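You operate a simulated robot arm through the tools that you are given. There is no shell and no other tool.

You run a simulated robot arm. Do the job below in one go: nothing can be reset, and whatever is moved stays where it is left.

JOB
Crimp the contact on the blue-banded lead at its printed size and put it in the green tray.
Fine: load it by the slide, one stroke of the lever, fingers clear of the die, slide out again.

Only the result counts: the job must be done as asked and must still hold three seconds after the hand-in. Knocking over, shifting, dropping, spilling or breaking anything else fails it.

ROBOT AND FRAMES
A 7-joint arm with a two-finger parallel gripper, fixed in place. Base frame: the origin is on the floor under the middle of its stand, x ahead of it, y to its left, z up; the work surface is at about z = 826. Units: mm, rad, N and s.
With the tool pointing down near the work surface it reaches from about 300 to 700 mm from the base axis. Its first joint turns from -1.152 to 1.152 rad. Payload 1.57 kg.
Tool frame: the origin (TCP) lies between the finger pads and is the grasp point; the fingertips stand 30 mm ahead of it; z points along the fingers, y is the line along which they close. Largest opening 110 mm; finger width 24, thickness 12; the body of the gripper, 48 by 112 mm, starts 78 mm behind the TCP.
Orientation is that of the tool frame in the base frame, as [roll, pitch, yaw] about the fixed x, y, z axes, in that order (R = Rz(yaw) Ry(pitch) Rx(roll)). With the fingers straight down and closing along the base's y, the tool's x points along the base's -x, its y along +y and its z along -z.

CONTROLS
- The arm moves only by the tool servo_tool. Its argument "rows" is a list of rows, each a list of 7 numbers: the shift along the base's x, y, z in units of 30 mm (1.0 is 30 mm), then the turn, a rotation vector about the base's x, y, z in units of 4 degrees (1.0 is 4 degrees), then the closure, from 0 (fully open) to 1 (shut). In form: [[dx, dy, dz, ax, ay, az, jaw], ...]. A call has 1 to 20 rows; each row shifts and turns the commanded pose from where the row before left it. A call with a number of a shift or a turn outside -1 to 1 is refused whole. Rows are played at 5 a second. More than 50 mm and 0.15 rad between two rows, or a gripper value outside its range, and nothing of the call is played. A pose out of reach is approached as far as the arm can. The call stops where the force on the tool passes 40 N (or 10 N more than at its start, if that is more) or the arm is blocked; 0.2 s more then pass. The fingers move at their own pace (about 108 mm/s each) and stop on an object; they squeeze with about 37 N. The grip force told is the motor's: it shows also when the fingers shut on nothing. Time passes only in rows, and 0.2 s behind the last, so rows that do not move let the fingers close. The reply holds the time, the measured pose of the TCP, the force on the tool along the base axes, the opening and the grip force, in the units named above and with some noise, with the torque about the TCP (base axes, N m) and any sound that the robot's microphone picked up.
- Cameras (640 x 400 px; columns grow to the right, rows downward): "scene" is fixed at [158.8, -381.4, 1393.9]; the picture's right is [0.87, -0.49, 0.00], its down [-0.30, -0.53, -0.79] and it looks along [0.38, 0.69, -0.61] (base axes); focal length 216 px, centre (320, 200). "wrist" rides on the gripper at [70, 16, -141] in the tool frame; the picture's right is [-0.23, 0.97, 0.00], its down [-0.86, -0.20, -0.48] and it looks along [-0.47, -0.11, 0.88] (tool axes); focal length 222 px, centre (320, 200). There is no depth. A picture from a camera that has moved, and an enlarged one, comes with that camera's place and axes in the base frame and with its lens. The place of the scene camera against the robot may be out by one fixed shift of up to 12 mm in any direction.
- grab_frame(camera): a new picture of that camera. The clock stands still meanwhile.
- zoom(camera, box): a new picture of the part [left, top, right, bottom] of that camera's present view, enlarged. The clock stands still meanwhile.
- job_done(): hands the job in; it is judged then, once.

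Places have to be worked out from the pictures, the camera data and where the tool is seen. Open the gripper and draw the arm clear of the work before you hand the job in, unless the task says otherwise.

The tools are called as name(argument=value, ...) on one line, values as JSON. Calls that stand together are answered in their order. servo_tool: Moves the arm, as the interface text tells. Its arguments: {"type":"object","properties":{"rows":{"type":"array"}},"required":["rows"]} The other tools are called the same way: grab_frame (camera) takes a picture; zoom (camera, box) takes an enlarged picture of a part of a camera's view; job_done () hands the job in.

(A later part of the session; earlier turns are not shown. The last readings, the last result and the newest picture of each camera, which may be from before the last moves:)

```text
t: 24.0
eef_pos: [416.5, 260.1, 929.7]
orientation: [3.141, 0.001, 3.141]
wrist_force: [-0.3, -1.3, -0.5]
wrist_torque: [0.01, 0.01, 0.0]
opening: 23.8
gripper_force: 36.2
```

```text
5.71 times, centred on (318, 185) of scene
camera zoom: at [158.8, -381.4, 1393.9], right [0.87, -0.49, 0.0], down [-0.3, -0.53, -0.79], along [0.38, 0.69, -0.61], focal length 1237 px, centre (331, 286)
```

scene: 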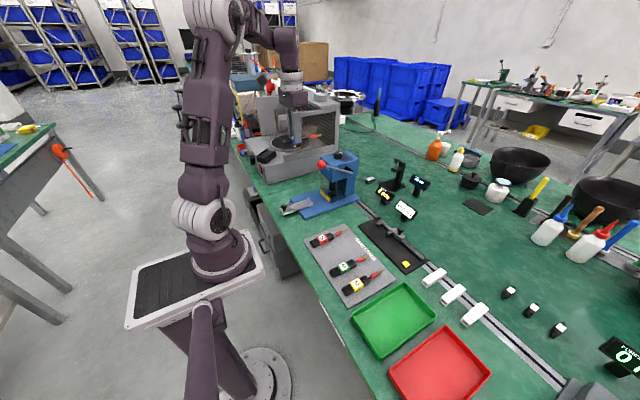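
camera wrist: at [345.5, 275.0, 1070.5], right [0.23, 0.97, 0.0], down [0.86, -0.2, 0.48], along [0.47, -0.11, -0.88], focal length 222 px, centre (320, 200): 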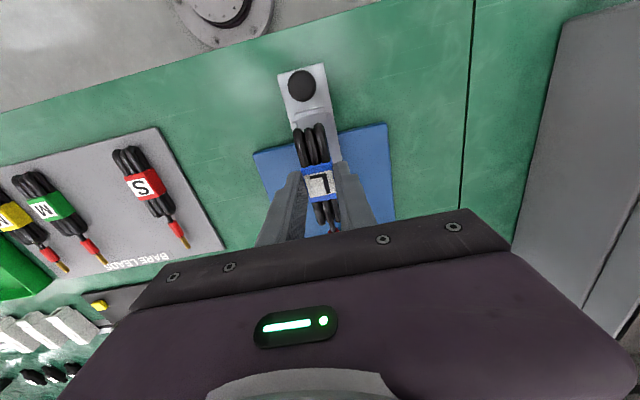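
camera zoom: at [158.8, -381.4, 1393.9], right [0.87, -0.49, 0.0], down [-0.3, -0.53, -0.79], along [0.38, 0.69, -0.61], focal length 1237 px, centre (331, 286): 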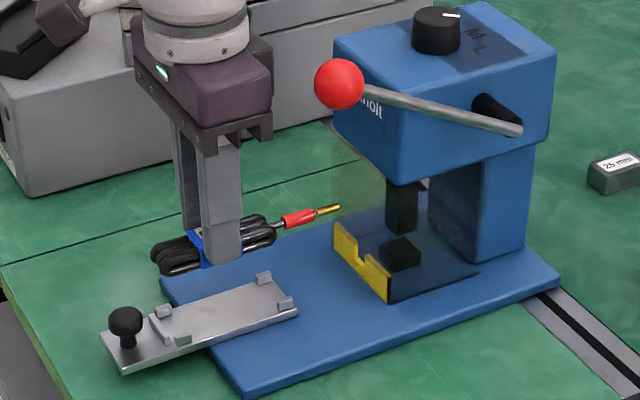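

The lead's rear end is almost exactly above the stop bar's front face (both ≈373), so I'll shift +2 mm in x. Its y (≈259) matches the nest centre (pegs' inner gap ≈29.6 mm for a 24 mm lead). I'll lower to just above the slide and recheck.

servo_tool(rows=[[0.065, 0, -0.6, 0, 0, 0, 1], [0, 0, -0.6, 0, 0, 0, 1], [0, 0, -0.45, 0, 0, 0, 1], [0, 0, 0, 0, 0, 0, 1]])

zoom(camera="wrist", box=[250, 70, 378, 150])

zoom(camera="scene", box=[280, 175, 344, 215])

```text
t: 25.0
eef_pos: [418.5, 259.8, 880.5]
orientation: [-3.141, 0.0, 3.141]
wrist_force: [0.7, 0.1, -0.5]
wrist_torque: [0.03, 0.0, 0.01]
opening: 23.8
gripper_force: 36.0
```

```text
5.00 times, centred on (314, 110) of wrist
camera zoom: at [347.5, 274.2, 1020.8], right [0.23, 0.97, 0.0], down [0.86, -0.2, 0.48], along [0.47, -0.11, -0.88], focal length 1111 px, centre (350, 650)
```

zoom: 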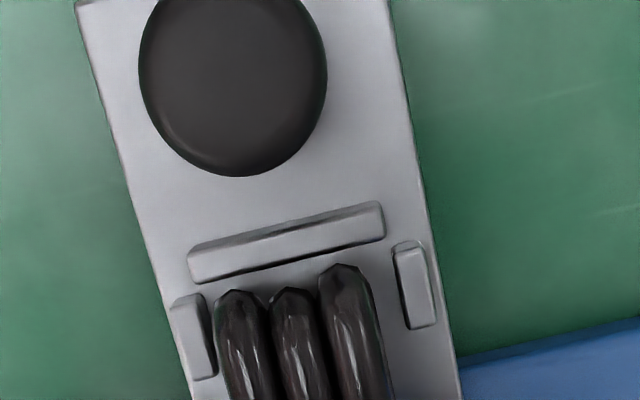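

```text
10.00 times, centred on (312, 195) of scene
camera zoom: at [158.8, -381.4, 1393.9], right [0.87, -0.49, 0.0], down [-0.3, -0.53, -0.79], along [0.38, 0.69, -0.61], focal length 2164 px, centre (400, 250)
```

zoom: 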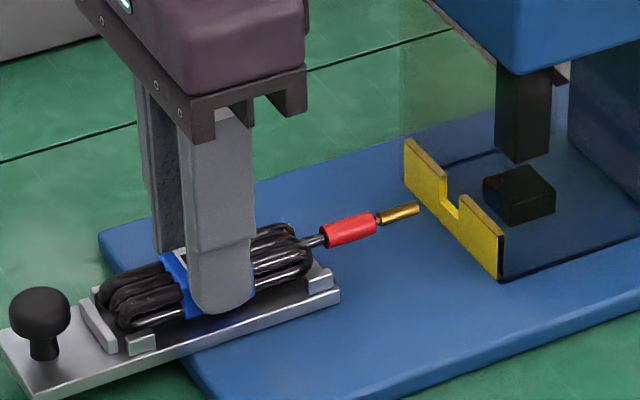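

The lead sits ≈2 mm ahead of the stop bar and about 0.4 mm off the nest centre, with roughly 9 mm of height left. I'll trim and lower slowly, watching for the contact force.

servo_tool(rows=[[-0.03, 0.015, -0.1, 0, 0, 0, 1], [0, 0, -0.1, 0, 0, 0, 1], [0, 0, 0, 0, 0, 0, 1]])

servo_tool(rows=[[0, 0, -0.05, 0, 0, 0, 1], [0, 0, 0, 0, 0, 0, 1]])

zoom(camera="scene", box=[280, 175, 344, 215])

zoom(camera="wrist", box=[250, 70, 378, 150])

```text
t: 25.8
eef_pos: [417.9, 259.6, 876.0]
orientation: [3.141, 0.005, 3.141]
wrist_force: [1.3, -3.9, 31.4]
wrist_torque: [-0.13, -0.14, 0.01]
opening: 24.0
gripper_force: 36.0
```

```text
t: 26.4
eef_pos: [416.7, 260.0, 872.0]
orientation: [3.141, 0.002, 3.141]
wrist_force: [4.0, -1.5, 31.0]
wrist_torque: [-0.07, -0.14, -0.01]
opening: 24.0
gripper_force: 36.0
```

```text
10.00 times, centred on (312, 195) of scene
camera zoom: at [158.5, -381.7, 1393.8], right [0.87, -0.49, 0.0], down [-0.3, -0.53, -0.79], along [0.38, 0.69, -0.61], focal length 2164 px, centre (400, 250)
```

zoom: 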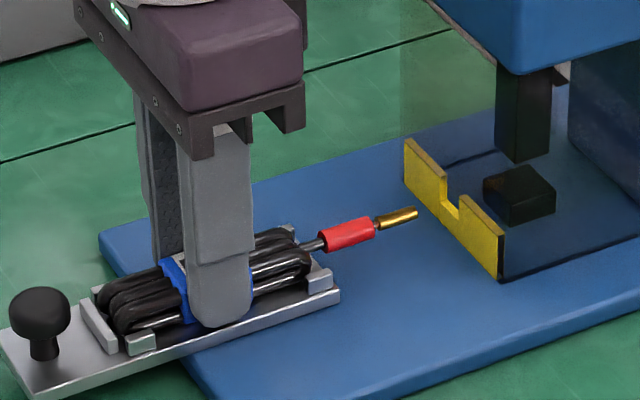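

```text
5.00 times, centred on (314, 110) of wrist
camera zoom: at [346.5, 274.4, 1013.8], right [0.23, 0.97, 0.0], down [0.85, -0.2, 0.48], along [0.47, -0.11, -0.88], focal length 1111 px, centre (350, 650)
```

zoom: 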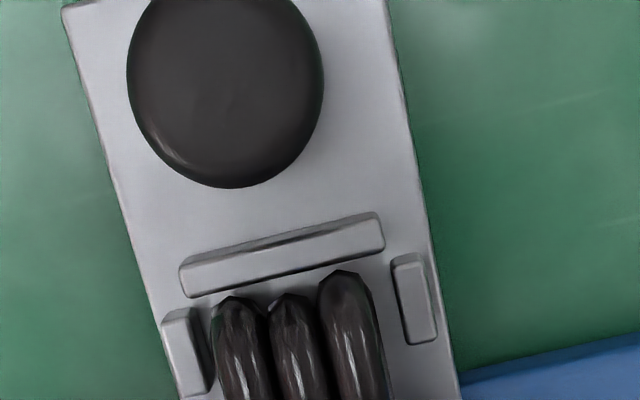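

Contact was made (31 N upward) at about z=872, and the lead sits between the pegs behind the stop bar. I'll open the fingers moderately to release it and rise a little, then check how it lies.

servo_tool(rows=[[0, 0, 0, 0, 0, 0, 0.7], [0, 0, 0, 0, 0, 0, 0.6], [0, 0, 0, 0, 0, 0, 0.6], [0, 0, 0.3, 0, 0, 0, 0.6], [0, 0, 0.7, 0, 0, 0, 0.6], [0, 0, 0.9, 0, 0, 0, 0.6], [0, 0, 0.9, 0, 0, 0, 0.6]])

zoom(camera="scene", box=[280, 175, 344, 215])

zoom(camera="wrist", box=[240, 80, 400, 180])

```text
t: 28.0
eef_pos: [415.6, 259.3, 956.0]
orientation: [-3.141, -0.001, -3.141]
wrist_force: [0.5, -0.9, -0.1]
wrist_torque: [-0.01, 0.01, -0.02]
opening: 44.0
gripper_force: 0.1
```

```text
10.00 times, centred on (312, 195) of scene
camera zoom: at [158.8, -381.4, 1393.9], right [0.87, -0.49, 0.0], down [-0.3, -0.53, -0.79], along [0.38, 0.69, -0.61], focal length 2164 px, centre (400, 250)
```

zoom: 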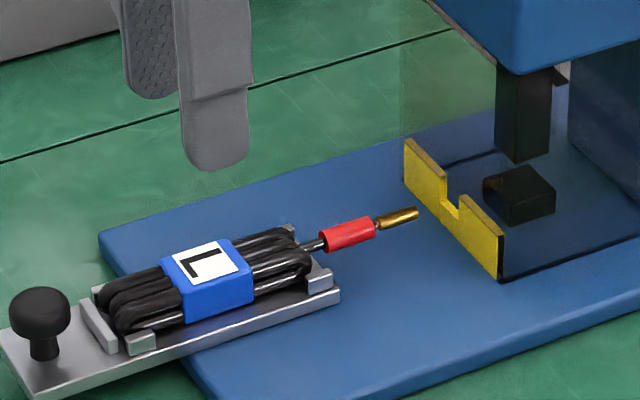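

```text
4.00 times, centred on (320, 130) of wrist
camera zoom: at [345.5, 275.1, 1097.4], right [0.23, 0.97, 0.0], down [0.86, -0.2, 0.48], along [0.47, -0.11, -0.88], focal length 888 px, centre (320, 480)
```

zoom: 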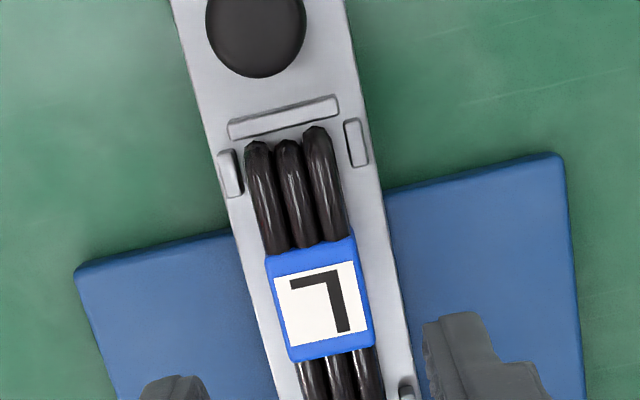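

The lead lies neatly in the nest with the contact aimed at the guard's notch. Next I go to the slide's knob at about (347,259, top 859), lower over it and grip it.

servo_tool(rows=[[-0.767, 0, 0, 0, 0, 0, 0.6], [-0.767, 0, 0, 0, 0, 0, 0.6], [-0.767, 0, 0, 0, 0, 0, 0.6], [0, 0, -0.8, 0, 0, 0, 0.6], [0, 0, 0, 0, 0, 0, 0.6]])

zoom(camera="wrist", box=[240, 110, 400, 210])

```text
t: 29.2
eef_pos: [345.9, 260.2, 931.6]
orientation: [3.141, -0.001, 3.141]
wrist_force: [0.6, -0.1, 0.1]
wrist_torque: [0.01, 0.01, 0.01]
opening: 44.0
gripper_force: 0.1
```

```text
4.00 times, centred on (320, 160) of wrist
camera zoom: at [276.5, 275.0, 1073.2], right [0.23, 0.97, 0.0], down [0.86, -0.2, 0.48], along [0.47, -0.11, -0.88], focal length 888 px, centre (320, 360)
```

zoom: 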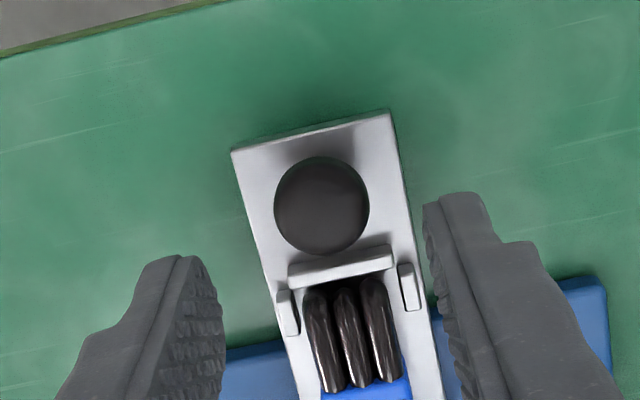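

The knob is centred at about (347.3,258.5), right under the TCP. I'll lower to z≈877 and close on it.

servo_tool(rows=[[0.02, -0.01, -0.9, 0, 0, 0, 0.6], [0, 0, -0.93, 0, 0, 0, 0.6], [0, 0, 0, 0, 0, 0, 0.6], [0, 0, 0, 0, 0, 0, 0.8], [0, 0, 0, 0, 0, 0, 1], [0, 0, 0, 0, 0, 0, 1]])

zoom(camera="wrist", box=[240, 110, 400, 210])

zoom(camera="scene", box=[270, 165, 350, 215])

```text
t: 30.6
eef_pos: [347.5, 260.2, 875.8]
orientation: [3.141, 0.0, 3.141]
wrist_force: [0.2, 5.6, -10.5]
wrist_torque: [0.15, -0.16, 0.01]
opening: 22.9
gripper_force: 35.1
```

```text
4.00 times, centred on (320, 160) of wrist
camera zoom: at [277.2, 275.1, 1017.6], right [0.23, 0.97, 0.0], down [0.86, -0.2, 0.48], along [0.47, -0.11, -0.88], focal length 888 px, centre (320, 360)
```

zoom: 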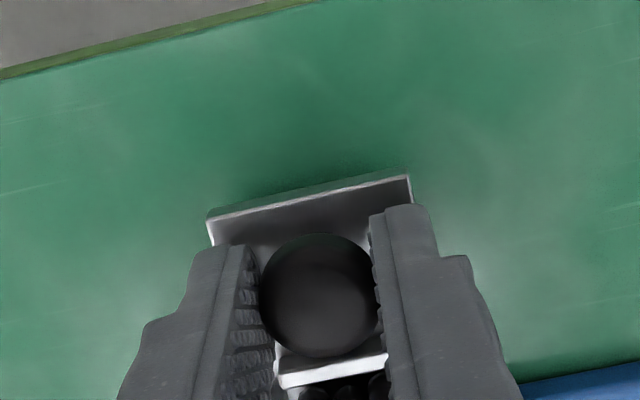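

```text
8.00 times, centred on (310, 190) of scene
camera zoom: at [159.0, -381.1, 1393.9], right [0.87, -0.49, 0.0], down [-0.3, -0.53, -0.79], along [0.38, 0.69, -0.61], focal length 1732 px, centre (400, 280)
```

zoom: 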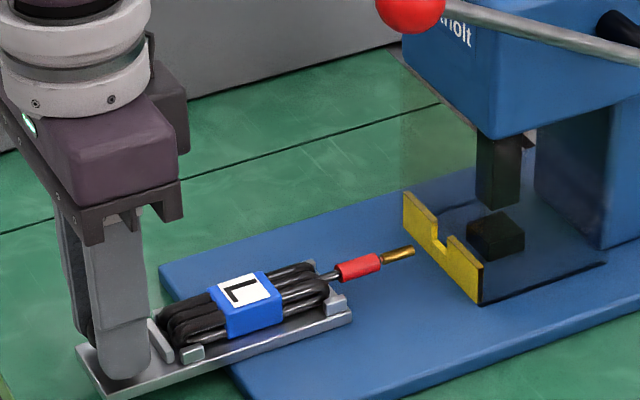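

The knob is gripped (22.9 mm). I'll push the slide in by about 25 mm first and check the contact is heading cleanly into the notch.

servo_tool(rows=[[0.2, 0.01, 0, 0, 0, 0, 1], [0.3, 0.01, 0, 0, 0, 0, 1], [0.3, 0, 0, 0, 0, 0, 1], [0, 0, 0, 0, 0, 0, 1]])

zoom(camera="scene", box=[270, 165, 350, 215])

zoom(camera="scene", box=[305, 175, 345, 200])

```text
t: 31.6
eef_pos: [372.2, 259.9, 878.0]
orientation: [-3.14, 0.0, -3.141]
wrist_force: [-1.0, 4.3, -16.9]
wrist_torque: [0.08, 0.48, 0.04]
opening: 22.9
gripper_force: 35.5
```

```text
8.00 times, centred on (310, 190) of scene
camera zoom: at [159.0, -381.1, 1393.9], right [0.87, -0.49, 0.0], down [-0.3, -0.53, -0.79], along [0.38, 0.69, -0.61], focal length 1732 px, centre (400, 280)
```

zoom: 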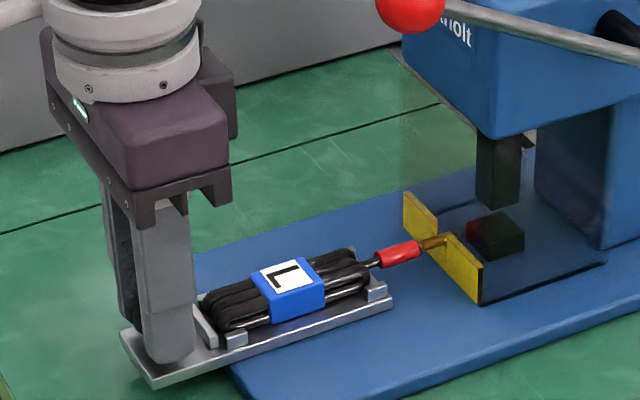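

```text
16.00 times, centred on (325, 188) of scene
camera zoom: at [159.0, -381.1, 1393.9], right [0.87, -0.49, 0.0], down [-0.3, -0.53, -0.79], along [0.38, 0.69, -0.61], focal length 3463 px, centre (240, 400)
```

zoom: 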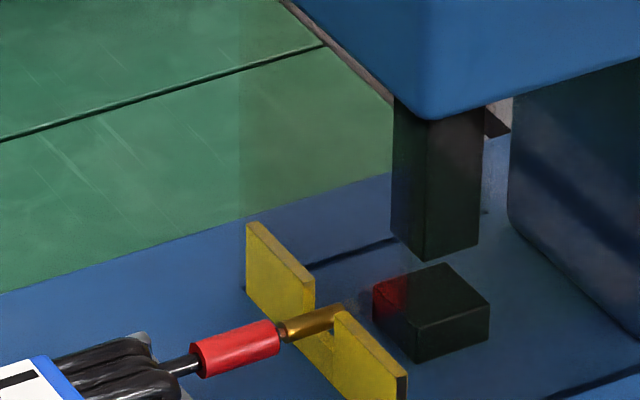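

The brass tip enters the notch cleanly and the lead rides with the slide. I'll push another ~24 mm.

servo_tool(rows=[[0.27, 0, -0.02, 0, 0, 0, 1], [0.27, 0, -0.02, 0, 0, 0, 1], [0.27, 0, 0, 0, 0, 0, 1], [0, 0, 0, 0, 0, 0, 1]])

zoom(camera="scene", box=[270, 165, 350, 215])

zoom(camera="scene", box=[305, 175, 345, 200])

```text
t: 32.6
eef_pos: [396.7, 260.5, 876.4]
orientation: [3.141, 0.003, 3.14]
wrist_force: [-0.2, -3.2, 26.6]
wrist_torque: [-0.1, 0.25, -0.02]
opening: 23.0
gripper_force: 35.7
```

```text
8.00 times, centred on (310, 190) of scene
camera zoom: at [158.5, -381.7, 1393.8], right [0.87, -0.49, 0.0], down [-0.3, -0.53, -0.79], along [0.38, 0.69, -0.61], focal length 1732 px, centre (400, 280)
```

zoom: 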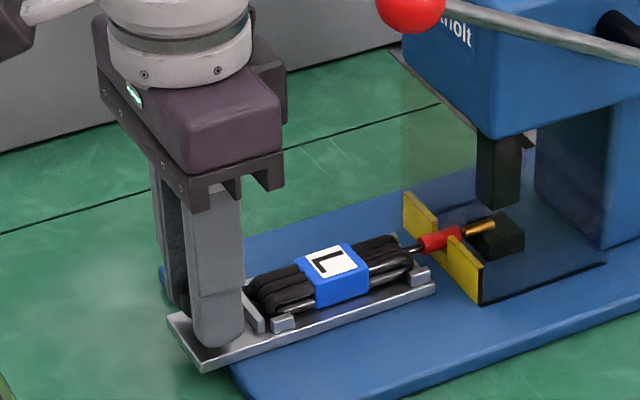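

```text
16.00 times, centred on (325, 188) of scene
camera zoom: at [158.5, -381.7, 1393.8], right [0.87, -0.49, 0.0], down [-0.3, -0.53, -0.79], along [0.38, 0.69, -0.61], focal length 3463 px, centre (240, 400)
```

zoom: 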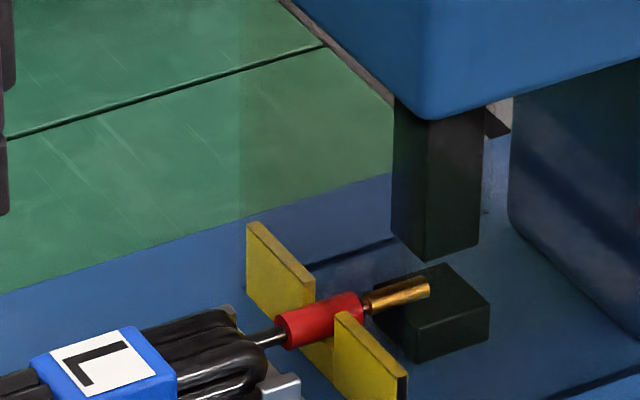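

The contact is above the lower die now; the vertical load flipped sign, so I'll ease it up 0.5 mm. Then I push slowly on until the slide meets its stop.

servo_tool(rows=[[0.13, 0, 0.02, 0, 0, 0, 1], [0.13, 0, 0, 0, 0, 0, 1], [0, 0, 0, 0, 0, 0, 1]])

zoom(camera="scene", box=[270, 165, 350, 215])

zoom(camera="scene", box=[305, 175, 345, 200])

```text
t: 33.4
eef_pos: [404.6, 259.5, 876.8]
orientation: [-3.141, 0.0, 3.141]
wrist_force: [-0.1, -0.1, 11.9]
wrist_torque: [0.02, -0.04, 0.0]
opening: 23.0
gripper_force: 35.5
```

```text
8.00 times, centred on (310, 190) of scene
camera zoom: at [158.7, -381.5, 1393.9], right [0.87, -0.49, 0.0], down [-0.3, -0.53, -0.79], along [0.38, 0.69, -0.61], focal length 1732 px, centre (400, 280)
```

zoom: 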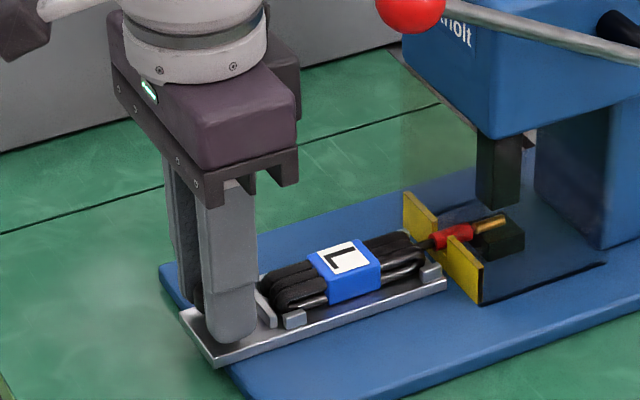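

```text
16.00 times, centred on (325, 188) of scene
camera zoom: at [158.7, -381.5, 1393.9], right [0.87, -0.49, 0.0], down [-0.3, -0.53, -0.79], along [0.38, 0.69, -0.61], focal length 3463 px, centre (240, 400)
```

zoom: 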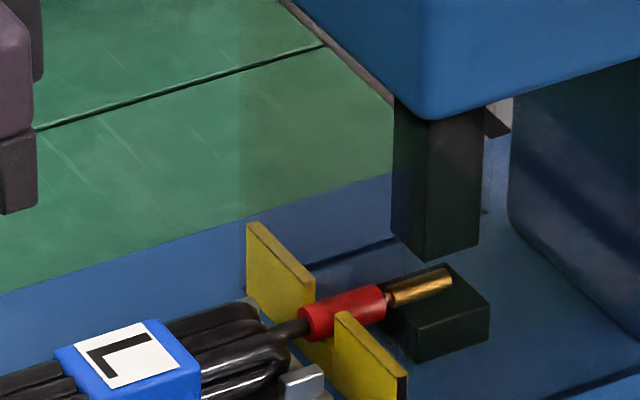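

No stop yet (x≈404.6, nearly no push force). I'll continue in small steps and watch for the end stop.

servo_tool(rows=[[0.07, 0, 0.005, 0, 0, 0, 1], [0.07, 0, 0, 0, 0, 0, 1], [0.07, 0, 0, 0, 0, 0, 1], [0, 0, 0, 0, 0, 0, 1]])

zoom(camera="scene", box=[305, 175, 345, 200])

```text
t: 34.4
eef_pos: [408.4, 260.1, 876.0]
orientation: [-3.141, -0.006, -3.14]
wrist_force: [-21.3, 7.5, 2.8]
wrist_torque: [0.11, 0.89, 0.02]
opening: 23.1
gripper_force: 35.4
```

```text
16.00 times, centred on (325, 188) of scene
camera zoom: at [158.3, -381.2, 1394.0], right [0.87, -0.49, 0.0], down [-0.3, -0.53, -0.79], along [0.38, 0.69, -0.61], focal length 3463 px, centre (240, 400)
```

zoom: 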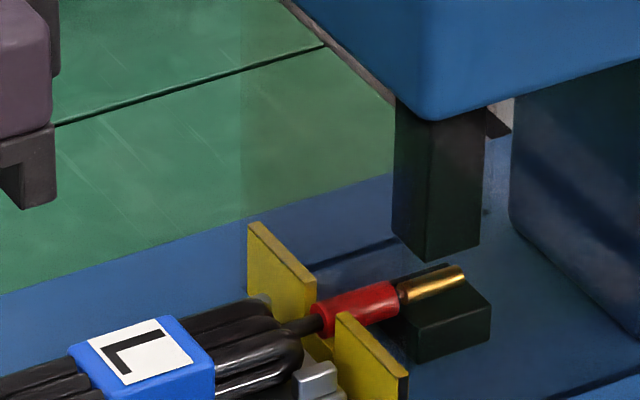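

The slide met its stop at x≈408.5 (−21 N push-back), with the brass contact lying over the die. I'll ease the push slightly, open the fingers, and rise straight up.

servo_tool(rows=[[-0.05, 0, 0, 0, 0, 0, 1], [0, 0, 0, 0, 0, 0, 0.7], [0, 0, 0, 0, 0, 0, 0.6], [0, 0, 0, 0, 0, 0, 0.6], [0, 0, 0.5, 0, 0, 0, 0.6], [0, 0, 0.9, 0, 0, 0, 0.6], [0, 0, 0.9, 0, 0, 0, 0.6]])

zoom(camera="scene", box=[270, 165, 350, 215])

zoom(camera="scene", box=[305, 175, 345, 200])

grab_frame(camera="wrist")

```text
t: 36.0
eef_pos: [407.9, 258.8, 946.7]
orientation: [3.141, 0.0, 3.141]
wrist_force: [0.2, 0.2, -0.7]
wrist_torque: [-0.01, 0.04, 0.01]
opening: 43.9
gripper_force: 0.1
```

```text
8.00 times, centred on (310, 190) of scene
camera zoom: at [158.8, -381.4, 1393.9], right [0.87, -0.49, 0.0], down [-0.3, -0.53, -0.79], along [0.38, 0.69, -0.61], focal length 1732 px, centre (400, 280)
```

zoom: 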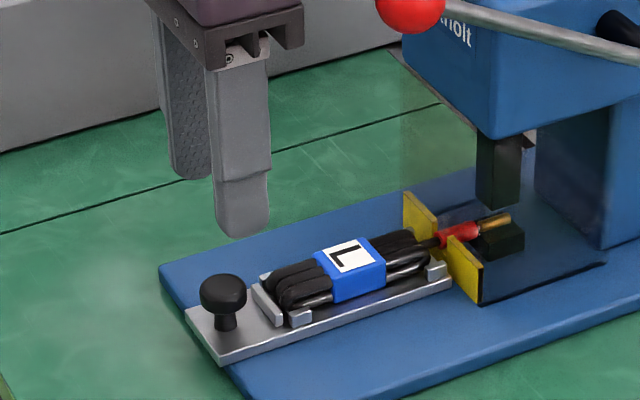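

```text
16.00 times, centred on (325, 188) of scene
camera zoom: at [158.8, -381.4, 1393.9], right [0.87, -0.49, 0.0], down [-0.3, -0.53, -0.79], along [0.38, 0.69, -0.61], focal length 3463 px, centre (240, 400)
```

zoom: 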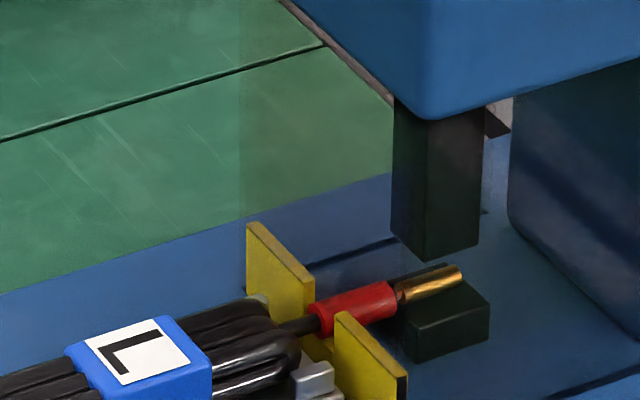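

```text
taken
camera wrist: at [339.4, 275.0, 1087.3], right [0.23, 0.97, 0.0], down [0.85, -0.2, 0.48], along [0.47, -0.11, -0.88], focal length 222 px, centre (320, 200)
```

wrist: 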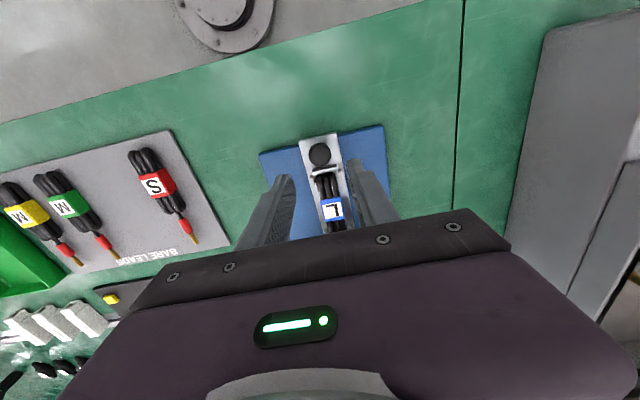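

The slide stays in, the contact lies centrally on the die under the ram, and nobody else moved. Now I rise to z≈1150 and move over the lever ball at (464,169).

servo_tool(rows=[[0, 0, 0.97, 0, 0, 0, 0.5], [0, 0, 0.97, 0, 0, 0, 0.5], [0, 0, 0.97, 0, 0, 0, 0.5], [0, 0, 0.97, 0, 0, 0, 0.5], [0, 0, 0.97, 0, 0, 0, 0.5], [0, 0, 0.97, 0, 0, 0, 0.5], [0, 0, 0.97, 0, 0, 0, 0.5], [0.46, -0.75, 0, 0, 0, 0, 0.5], [0.46, -0.75, 0, 0, 0, 0, 0.5], [0.46, -0.75, 0, 0, 0, 0, 0.5], [0.46, -0.75, 0, 0, 0, 0, 0.5], [0, 0, 0, 0, 0, 0, 0.5]])

grab_frame(camera="wrist")

zoom(camera="wrist", box=[240, 110, 400, 210])

zoom(camera="scene", box=[290, 100, 386, 160])

```text
t: 38.6
eef_pos: [465.9, 169.4, 1148.1]
orientation: [3.141, 0.0, -3.141]
wrist_force: [0.1, -0.7, -0.4]
wrist_torque: [-0.01, 0.0, 0.02]
opening: 54.7
gripper_force: 0.0
```

```text
taken
camera wrist: at [394.2, 184.3, 1289.0], right [0.23, 0.97, 0.0], down [0.86, -0.2, 0.48], along [0.47, -0.11, -0.88], focal length 222 px, centre (320, 200)
```

wrist: 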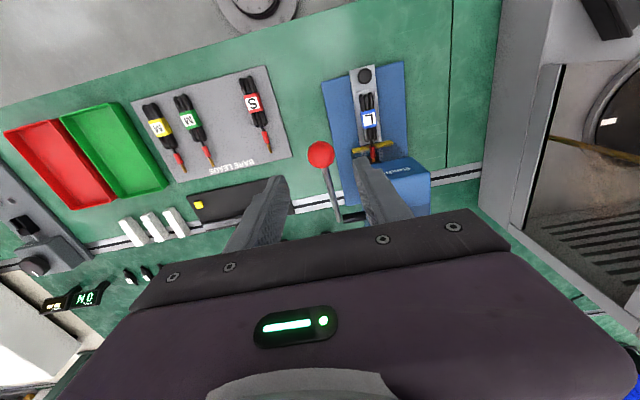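

```text
4.00 times, centred on (320, 160) of wrist
camera zoom: at [394.2, 184.3, 1289.0], right [0.23, 0.97, 0.0], down [0.86, -0.2, 0.48], along [0.47, -0.11, -0.88], focal length 888 px, centre (320, 360)
```

zoom: 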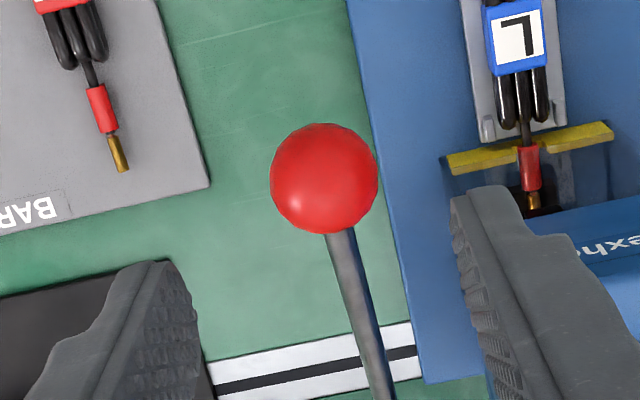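

```text
6.67 times, centred on (338, 130) of scene
camera zoom: at [158.8, -381.4, 1393.9], right [0.87, -0.49, 0.0], down [-0.3, -0.53, -0.79], along [0.38, 0.69, -0.61], focal length 1443 px, centre (200, 667)
```

zoom: 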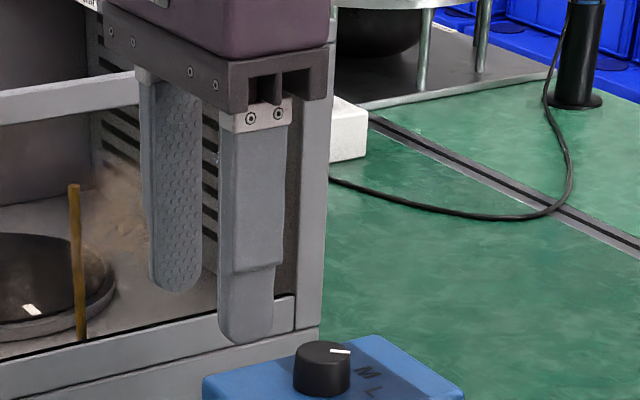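

The ball is centred at (463.9,169.0,1054). But the dial's pointer in this scene view looks suspicious, so I'll check it before stroking.

zoom(camera="scene", box=[315, 145, 363, 175])

zoom(camera="scene", box=[330, 148, 354, 163])

```text
13.33 times, centred on (339, 160) of scene
camera zoom: at [158.8, -381.4, 1393.9], right [0.87, -0.49, 0.0], down [-0.3, -0.53, -0.79], along [0.38, 0.69, -0.61], focal length 2886 px, centre (67, 733)
```

zoom: 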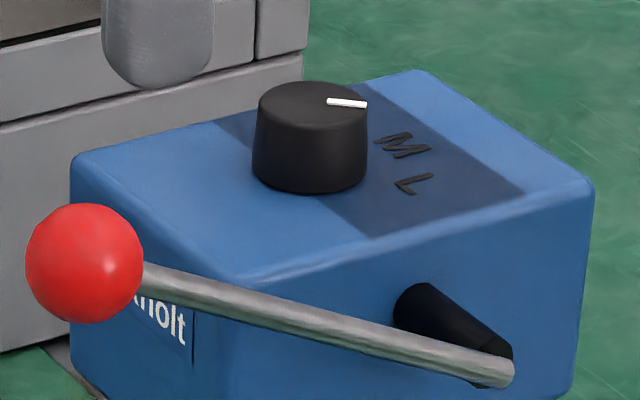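

```text
16.00 times, centred on (342, 156) of scene
camera zoom: at [158.8, -381.4, 1393.9], right [0.87, -0.49, 0.0], down [-0.3, -0.53, -0.79], along [0.38, 0.69, -0.61], focal length 3463 px, centre (-32, 912)
```

zoom: 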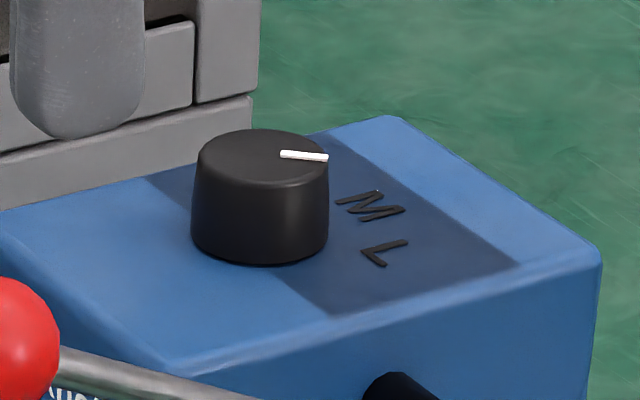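

Projecting the M and L directions into this view gives slopes of −14° and +7°; the pointer is at +7°, so the dial is indeed at L. Now I'll lower the open fingers around the ball and close on it.

servo_tool(rows=[[0, 0.01, -0.78, 0, 0, 0, 0.5], [0, 0.01, -0.78, 0, 0, 0, 0.5], [0, 0, -0.78, 0, 0, 0, 0.5], [0, 0, -0.78, 0, 0, 0, 0.5], [0, 0, 0, 0, 0, 0, 0.5]])

zoom(camera="wrist", box=[240, 130, 400, 230])

zoom(camera="scene", box=[290, 130, 386, 190])

```text
t: 39.8
eef_pos: [463.7, 171.2, 1053.9]
orientation: [3.141, 0.0, -3.14]
wrist_force: [0.3, 0.3, 0.5]
wrist_torque: [0.01, 0.02, -0.01]
opening: 55.1
gripper_force: 0.1
```

```text
4.00 times, centred on (320, 180) of wrist
camera zoom: at [394.3, 185.8, 1196.1], right [0.23, 0.97, 0.0], down [0.86, -0.2, 0.48], along [0.47, -0.11, -0.88], focal length 888 px, centre (320, 280)
```

zoom: 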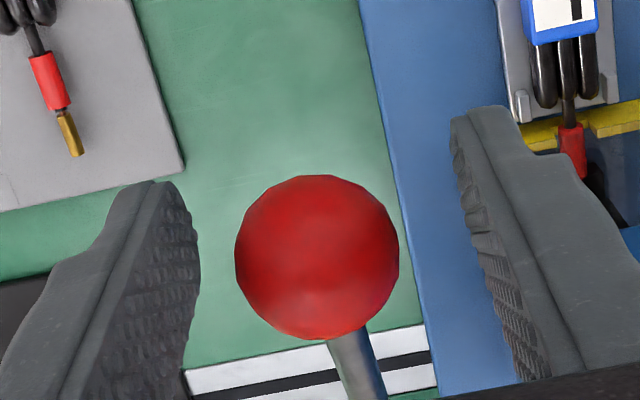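

```text
6.67 times, centred on (338, 160) of scene
camera zoom: at [158.8, -381.4, 1393.9], right [0.87, -0.49, 0.0], down [-0.3, -0.53, -0.79], along [0.38, 0.69, -0.61], focal length 1443 px, centre (200, 467)
```

zoom: 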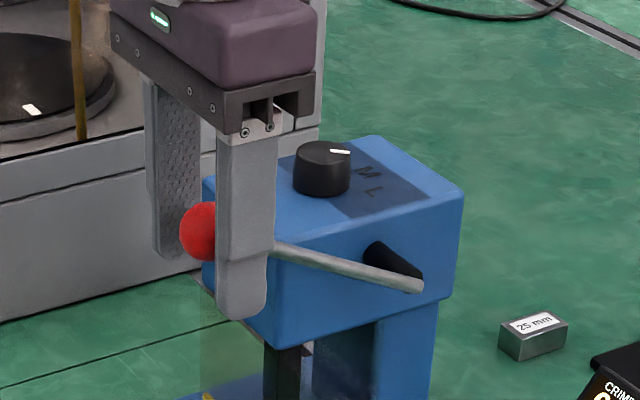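

The ball projects right at the TCP. I'll close on it and hold.

servo_tool(rows=[[0, 0, 0, 0, 0, 0, 0.7], [0, 0, 0, 0, 0, 0, 1], [0, 0, 0, 0, 0, 0, 1]])

zoom(camera="wrist", box=[240, 130, 400, 230])

```text
t: 40.6
eef_pos: [464.4, 168.7, 1055.0]
orientation: [-3.141, 0.001, 3.141]
wrist_force: [0.0, -5.6, -2.0]
wrist_torque: [-0.03, 0.08, 0.03]
opening: 28.2
gripper_force: 37.8
```

```text
4.00 times, centred on (320, 180) of wrist
camera zoom: at [394.4, 185.4, 1196.3], right [0.23, 0.97, 0.0], down [0.86, -0.2, 0.48], along [0.47, -0.11, -0.88], focal length 888 px, centre (320, 280)
```

zoom: 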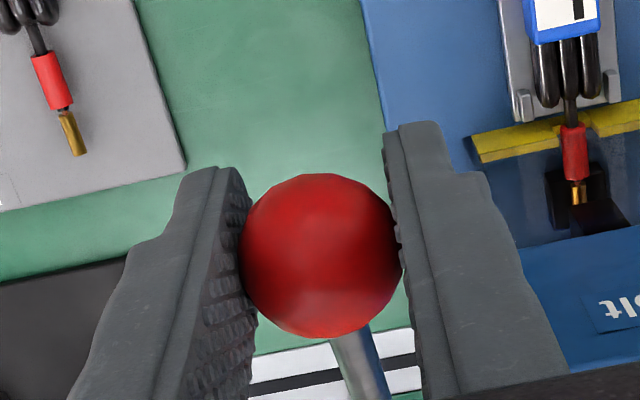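

The ball is gripped (28.2 mm). I start the single lever stroke, following its arc about the pivot (599,169,984), first three steps down, then check forces.

servo_tool(rows=[[-0.11, 0, -0.24, 0, 0, 0, 1], [-0.11, 0, -0.243, 0, 0, 0, 1], [-0.17, 0, -0.503, 0, 0, 0, 1], [-0.117, 0, -0.52, 0, 0, 0, 1]])

zoom(camera="scene", box=[290, 140, 386, 200])

zoom(camera="wrist", box=[240, 110, 432, 230])

```text
t: 41.6
eef_pos: [449.9, 169.5, 1009.9]
orientation: [-3.14, 0.001, -3.141]
wrist_force: [6.4, -9.4, 10.2]
wrist_torque: [0.01, -1.11, 0.05]
opening: 28.4
gripper_force: 38.0
```

```text
6.67 times, centred on (338, 170) of scene
camera zoom: at [158.8, -381.7, 1393.8], right [0.87, -0.49, 0.0], down [-0.3, -0.53, -0.79], along [0.38, 0.69, -0.61], focal length 1443 px, centre (200, 400)
```

zoom: 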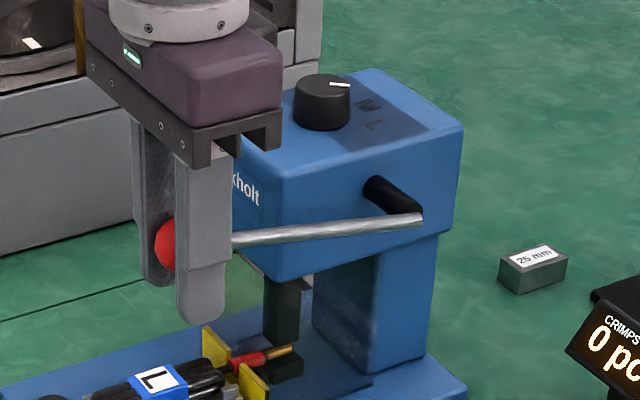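

```text
3.33 times, centred on (336, 170) of wrist
camera zoom: at [378.9, 185.2, 1150.9], right [0.23, 0.97, 0.0], down [0.85, -0.2, 0.48], along [0.47, -0.11, -0.88], focal length 740 px, centre (267, 300)
```

zoom: 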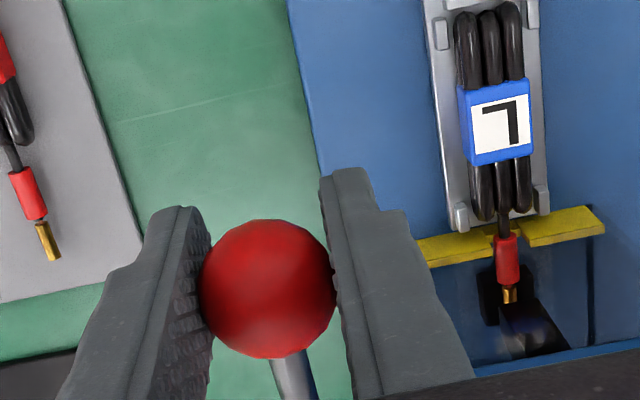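

The lever follows in the grip with low force and the ram is coming down. I continue the same stroke along the arc.

servo_tool(rows=[[-0.06, 0, -0.527, 0, 0, 0, 1], [-0.007, 0, -0.533, 0, 0, 0, 1], [0.025, 0, -0.264, 0, 0, 0, 1], [0.025, 0, -0.264, 0, 0, 0, 1]])

zoom(camera="scene", box=[290, 140, 386, 200])

zoom(camera="scene", box=[305, 175, 345, 200])

```text
t: 42.6
eef_pos: [449.1, 170.3, 961.6]
orientation: [-3.14, 0.0, -3.141]
wrist_force: [-2.3, -12.7, 12.1]
wrist_torque: [0.0, -0.93, -0.01]
opening: 29.0
gripper_force: 38.8
```

```text
6.67 times, centred on (338, 170) of scene
camera zoom: at [158.6, -381.8, 1393.8], right [0.87, -0.49, 0.0], down [-0.3, -0.53, -0.79], along [0.38, 0.69, -0.61], focal length 1443 px, centre (200, 400)
```

zoom: 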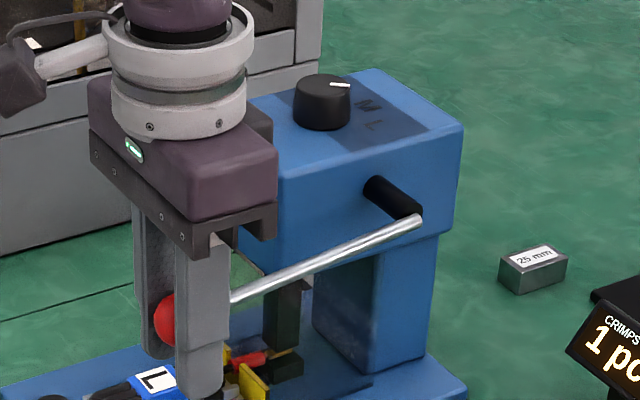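

```text
16.00 times, centred on (325, 188) of scene
camera zoom: at [158.6, -381.8, 1393.8], right [0.87, -0.49, 0.0], down [-0.3, -0.53, -0.79], along [0.38, 0.69, -0.61], focal length 3463 px, centre (240, 400)
```

zoom: 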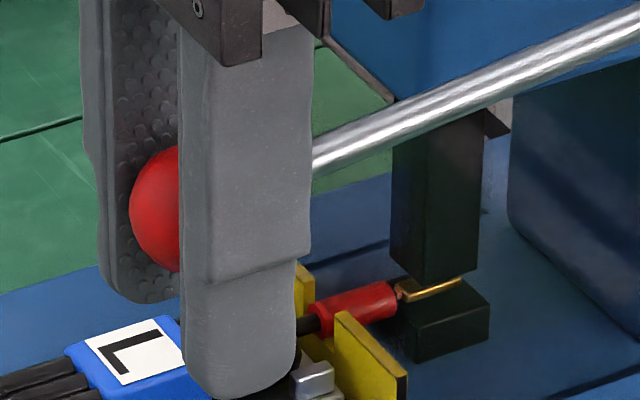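

The counter now shows 1 pc and the ram has pressed the contact. To make it a full stroke I'll go on gently a little to feel for the bottom stop.

servo_tool(rows=[[0.05, 0, -0.26, 0, 0, 0, 1], [0.055, 0, -0.26, 0, 0, 0, 1]])

zoom(camera="scene", box=[290, 140, 386, 200])

zoom(camera="scene", box=[305, 175, 345, 200])

```text
t: 43.2
eef_pos: [451.4, 170.2, 947.2]
orientation: [-3.141, 0.0, 3.139]
wrist_force: [-5.8, -13.1, 11.9]
wrist_torque: [0.03, -1.01, -0.03]
opening: 28.3
gripper_force: 38.9
```

```text
6.67 times, centred on (338, 170) of scene
camera zoom: at [158.5, -381.8, 1393.8], right [0.87, -0.49, 0.0], down [-0.3, -0.53, -0.79], along [0.38, 0.69, -0.61], focal length 1443 px, centre (200, 400)
```

zoom: 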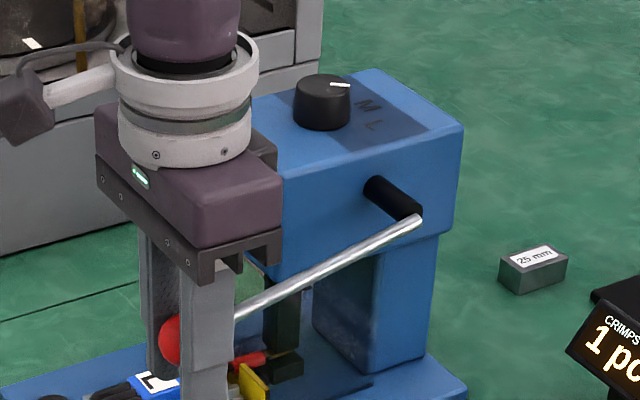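

```text
16.00 times, centred on (325, 188) of scene
camera zoom: at [158.5, -381.8, 1393.8], right [0.87, -0.49, 0.0], down [-0.3, -0.53, -0.79], along [0.38, 0.69, -0.61], focal length 3463 px, centre (240, 400)
```

zoom: 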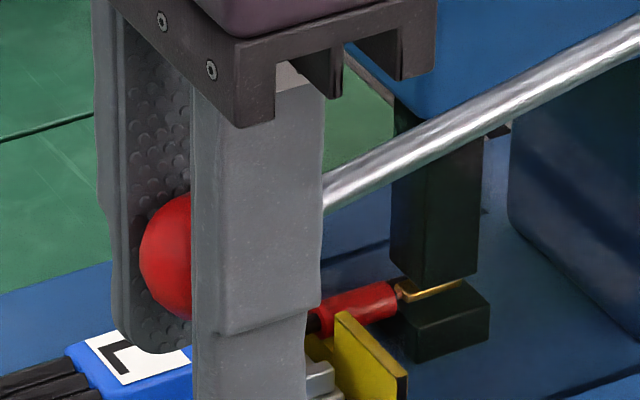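

The ram was already at the bottom and the force did not change, so the crimp is complete. I'll bring the lever back up along the same arc to its starting position.

servo_tool(rows=[[-0.055, 0, 0.26, 0, 0, 0, 1], [-0.05, 0, 0.26, 0, 0, 0, 1], [-0.05, 0, 0.528, 0, 0, 0, 1], [0.007, 0, 0.533, 0, 0, 0, 1], [0.06, 0, 0.527, 0, 0, 0, 1], [0.117, 0, 0.52, 0, 0, 0, 1], [0.17, 0, 0.503, 0, 0, 0, 1], [0.11, 0, 0.243, 0, 0, 0, 1], [0.11, 0, 0.24, 0, 0, 0, 1], [0, 0, 0, 0, 0, 0, 1]])

zoom(camera="scene", box=[290, 130, 386, 190])

zoom(camera="scene", box=[305, 175, 345, 200])

```text
t: 45.2
eef_pos: [462.6, 169.6, 1049.7]
orientation: [-3.138, -0.009, 3.14]
wrist_force: [4.3, 0.1, -17.5]
wrist_torque: [0.02, -0.62, -0.03]
opening: 28.4
gripper_force: 39.0
stopped in row 9: the force on the tool passed its limit at 49 N (the readings are from after the stop); the commanded pose is now the measured one
```

```text
6.67 times, centred on (338, 160) of scene
camera zoom: at [159.2, -381.2, 1393.9], right [0.87, -0.49, 0.0], down [-0.3, -0.53, -0.79], along [0.38, 0.69, -0.61], focal length 1443 px, centre (200, 467)
```

zoom: 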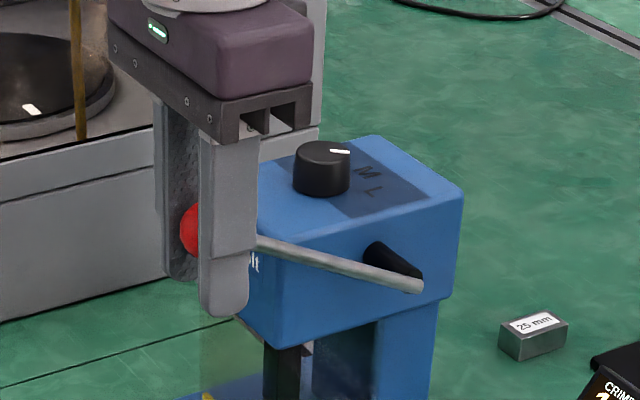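

```text
16.00 times, centred on (325, 188) of scene
camera zoom: at [159.2, -381.2, 1393.9], right [0.87, -0.49, 0.0], down [-0.3, -0.53, -0.79], along [0.38, 0.69, -0.61], focal length 3463 px, centre (240, 400)
```

zoom: 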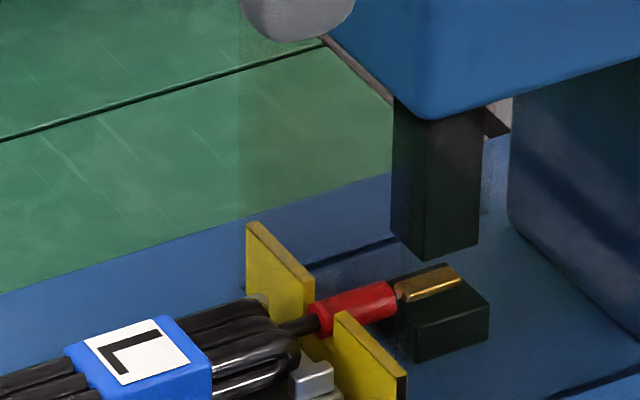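

The lever reached its top stop (force limit tripped there), the ram is up and the contact is visibly crimped. I'll release the ball, rise, and check the counter and press.

servo_tool(rows=[[0, 0, -0.03, 0, 0, 0, 1], [0, 0, 0, 0, 0, 0, 0.7], [0, 0, 0, 0, 0, 0, 0.5], [0, 0, 0, 0, 0, 0, 0.5], [0, 0, 0.5, 0, 0, 0, 0.5], [0, 0, 0.9, 0, 0, 0, 0.5], [0, 0, 0.9, 0, 0, 0, 0.5], [0, 0, 0.9, 0, 0, 0, 0.5]])

zoom(camera="scene", box=[260, 130, 420, 230])

grab_frame(camera="wrist")

```text
t: 47.0
eef_pos: [462.7, 170.3, 1146.6]
orientation: [-3.138, -0.007, 3.139]
wrist_force: [0.4, -0.7, 0.0]
wrist_torque: [0.02, 0.01, 0.02]
opening: 55.2
gripper_force: 0.1
```

```text
4.00 times, centred on (340, 180) of scene
camera zoom: at [158.8, -381.4, 1393.9], right [0.87, -0.49, 0.0], down [-0.3, -0.53, -0.79], along [0.38, 0.69, -0.61], focal length 866 px, centre (240, 280)
```

zoom: 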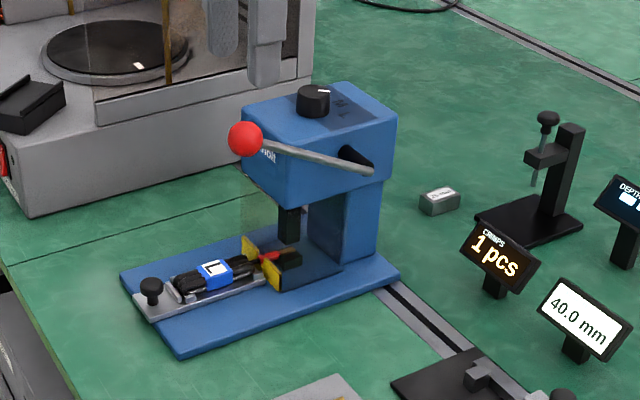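

```text
taken
camera wrist: at [393.2, 186.0, 1287.9], right [0.23, 0.97, 0.0], down [0.86, -0.2, 0.47], along [0.46, -0.11, -0.88], focal length 222 px, centre (320, 200)
```

wrist: 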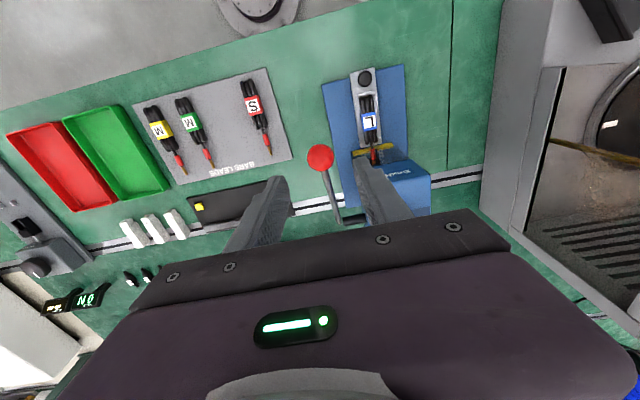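

The counter shows 1 pcs and the press, slide and other items stand where they were. Now I go back over the slide knob at about (408.5,259), trimming the small tilt, and descend part way.

servo_tool(rows=[[-0.452, 0.739, 0, 0.05, -0.1, 0.037, 0.6], [-0.452, 0.739, 0, 0, 0, 0, 0.6], [-0.452, 0.739, 0, 0, 0, 0, 0.6], [-0.452, 0.739, 0, 0, 0, 0, 0.6], [0, 0, -0.89, 0, 0, 0, 0.6], [0, 0, -0.89, 0, 0, 0, 0.6], [0, 0, -0.89, 0, 0, 0, 0.6], [0, 0, -0.89, 0, 0, 0, 0.6], [0, 0, -0.89, 0, 0, 0, 0.6], [0, 0, -0.89, 0, 0, 0, 0.6], [0, 0, -0.89, 0, 0, 0, 0.6], [0, 0, -0.89, 0, 0, 0, 0.6], [0, 0, 0, 0, 0, 0, 0.6]])

zoom(camera="wrist", box=[240, 110, 400, 210])

```text
t: 49.8
eef_pos: [407.3, 261.2, 932.2]
orientation: [-3.141, -0.001, -3.138]
wrist_force: [-0.4, 0.2, 0.2]
wrist_torque: [-0.01, 0.0, 0.01]
opening: 44.1
gripper_force: 0.0
```

```text
4.00 times, centred on (320, 160) of wrist
camera zoom: at [337.7, 274.9, 1073.0], right [0.23, 0.97, 0.0], down [0.86, -0.2, 0.48], along [0.47, -0.11, -0.88], focal length 888 px, centre (320, 360)
```

zoom: 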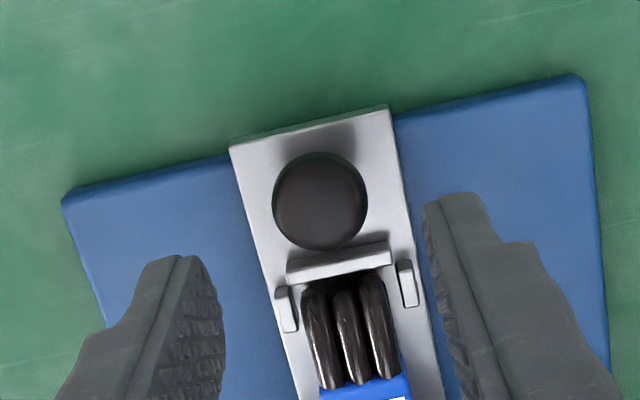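

The knob is centred at about (407,258.5) below the tool. I'll lower, grip it again and start drawing the slide out.

servo_tool(rows=[[-0.015, -0.02, -0.9, 0, 0, 0, 0.6], [0, 0, -0.93, 0, 0, 0, 0.6], [0, 0, 0, 0, 0, 0, 0.6], [0, 0, 0, 0, 0, 0, 0.8], [0, 0, 0, 0, 0, 0, 1], [0, 0, 0, 0, 0, 0, 1]])

```text
t: 51.2
eef_pos: [407.5, 260.0, 877.8]
orientation: [3.14, 0.002, -3.141]
wrist_force: [0.4, 12.7, -9.9]
wrist_torque: [0.23, -0.09, -0.02]
opening: 22.8
gripper_force: 35.8
```

The knob is gripped (22.8 mm). I draw the slide back about 30 mm first and check the lead comes along.

servo_tool(rows=[[-0.1, 0.015, 0, 0, 0, 0, 1], [-0.3, 0, 0, 0, 0, 0, 1], [-0.3, 0, 0, 0, 0, 0, 1], [-0.3, 0, 0, 0, 0, 0, 1], [0, 0, 0, 0, 0, 0, 1]])

zoom(camera="scene", box=[270, 165, 350, 215])

```text
t: 52.4
eef_pos: [377.0, 260.1, 877.0]
orientation: [3.14, -0.001, -3.14]
wrist_force: [-0.1, 21.1, -28.1]
wrist_torque: [0.34, 0.06, 0.0]
opening: 23.2
gripper_force: 35.6
```

```text
8.00 times, centred on (310, 190) of scene
camera zoom: at [159.1, -380.6, 1394.1], right [0.87, -0.49, 0.0], down [-0.3, -0.53, -0.79], along [0.38, 0.69, -0.61], focal length 1732 px, centre (400, 280)
```

zoom: 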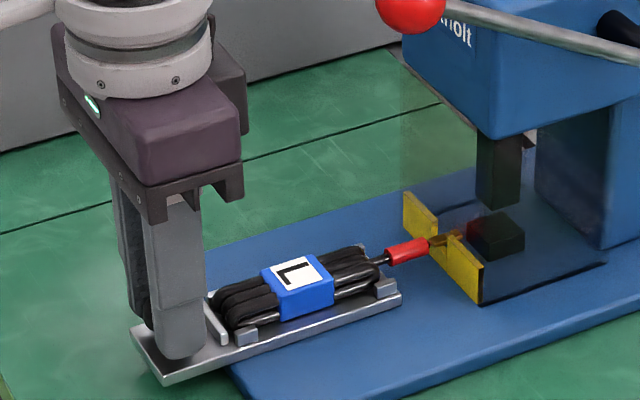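

The lead comes along, but side and vertical loads are building (y +21 N, z −28 N). I'll relieve them with small y and z trims before continuing.

servo_tool(rows=[[0, 0.015, -0.012, 0, 0, 0, 1], [0, 0, 0, 0, 0, 0, 1]])

```text
t: 53.0
eef_pos: [378.6, 259.3, 877.4]
orientation: [3.139, 0.001, -3.141]
wrist_force: [-0.2, 19.5, -14.9]
wrist_torque: [0.3, 0.44, 0.01]
opening: 23.1
gripper_force: 35.7
```

servo_tool(rows=[[0, 0.03, -0.01, 0, 0, 0, 1], [0, 0, 0, 0, 0, 0, 1]])

```text
t: 53.6
eef_pos: [376.1, 259.6, 879.2]
orientation: [3.139, 0.002, -3.14]
wrist_force: [0.1, 11.7, 8.9]
wrist_torque: [0.17, 0.15, 0.02]
opening: 22.9
gripper_force: 35.3
```

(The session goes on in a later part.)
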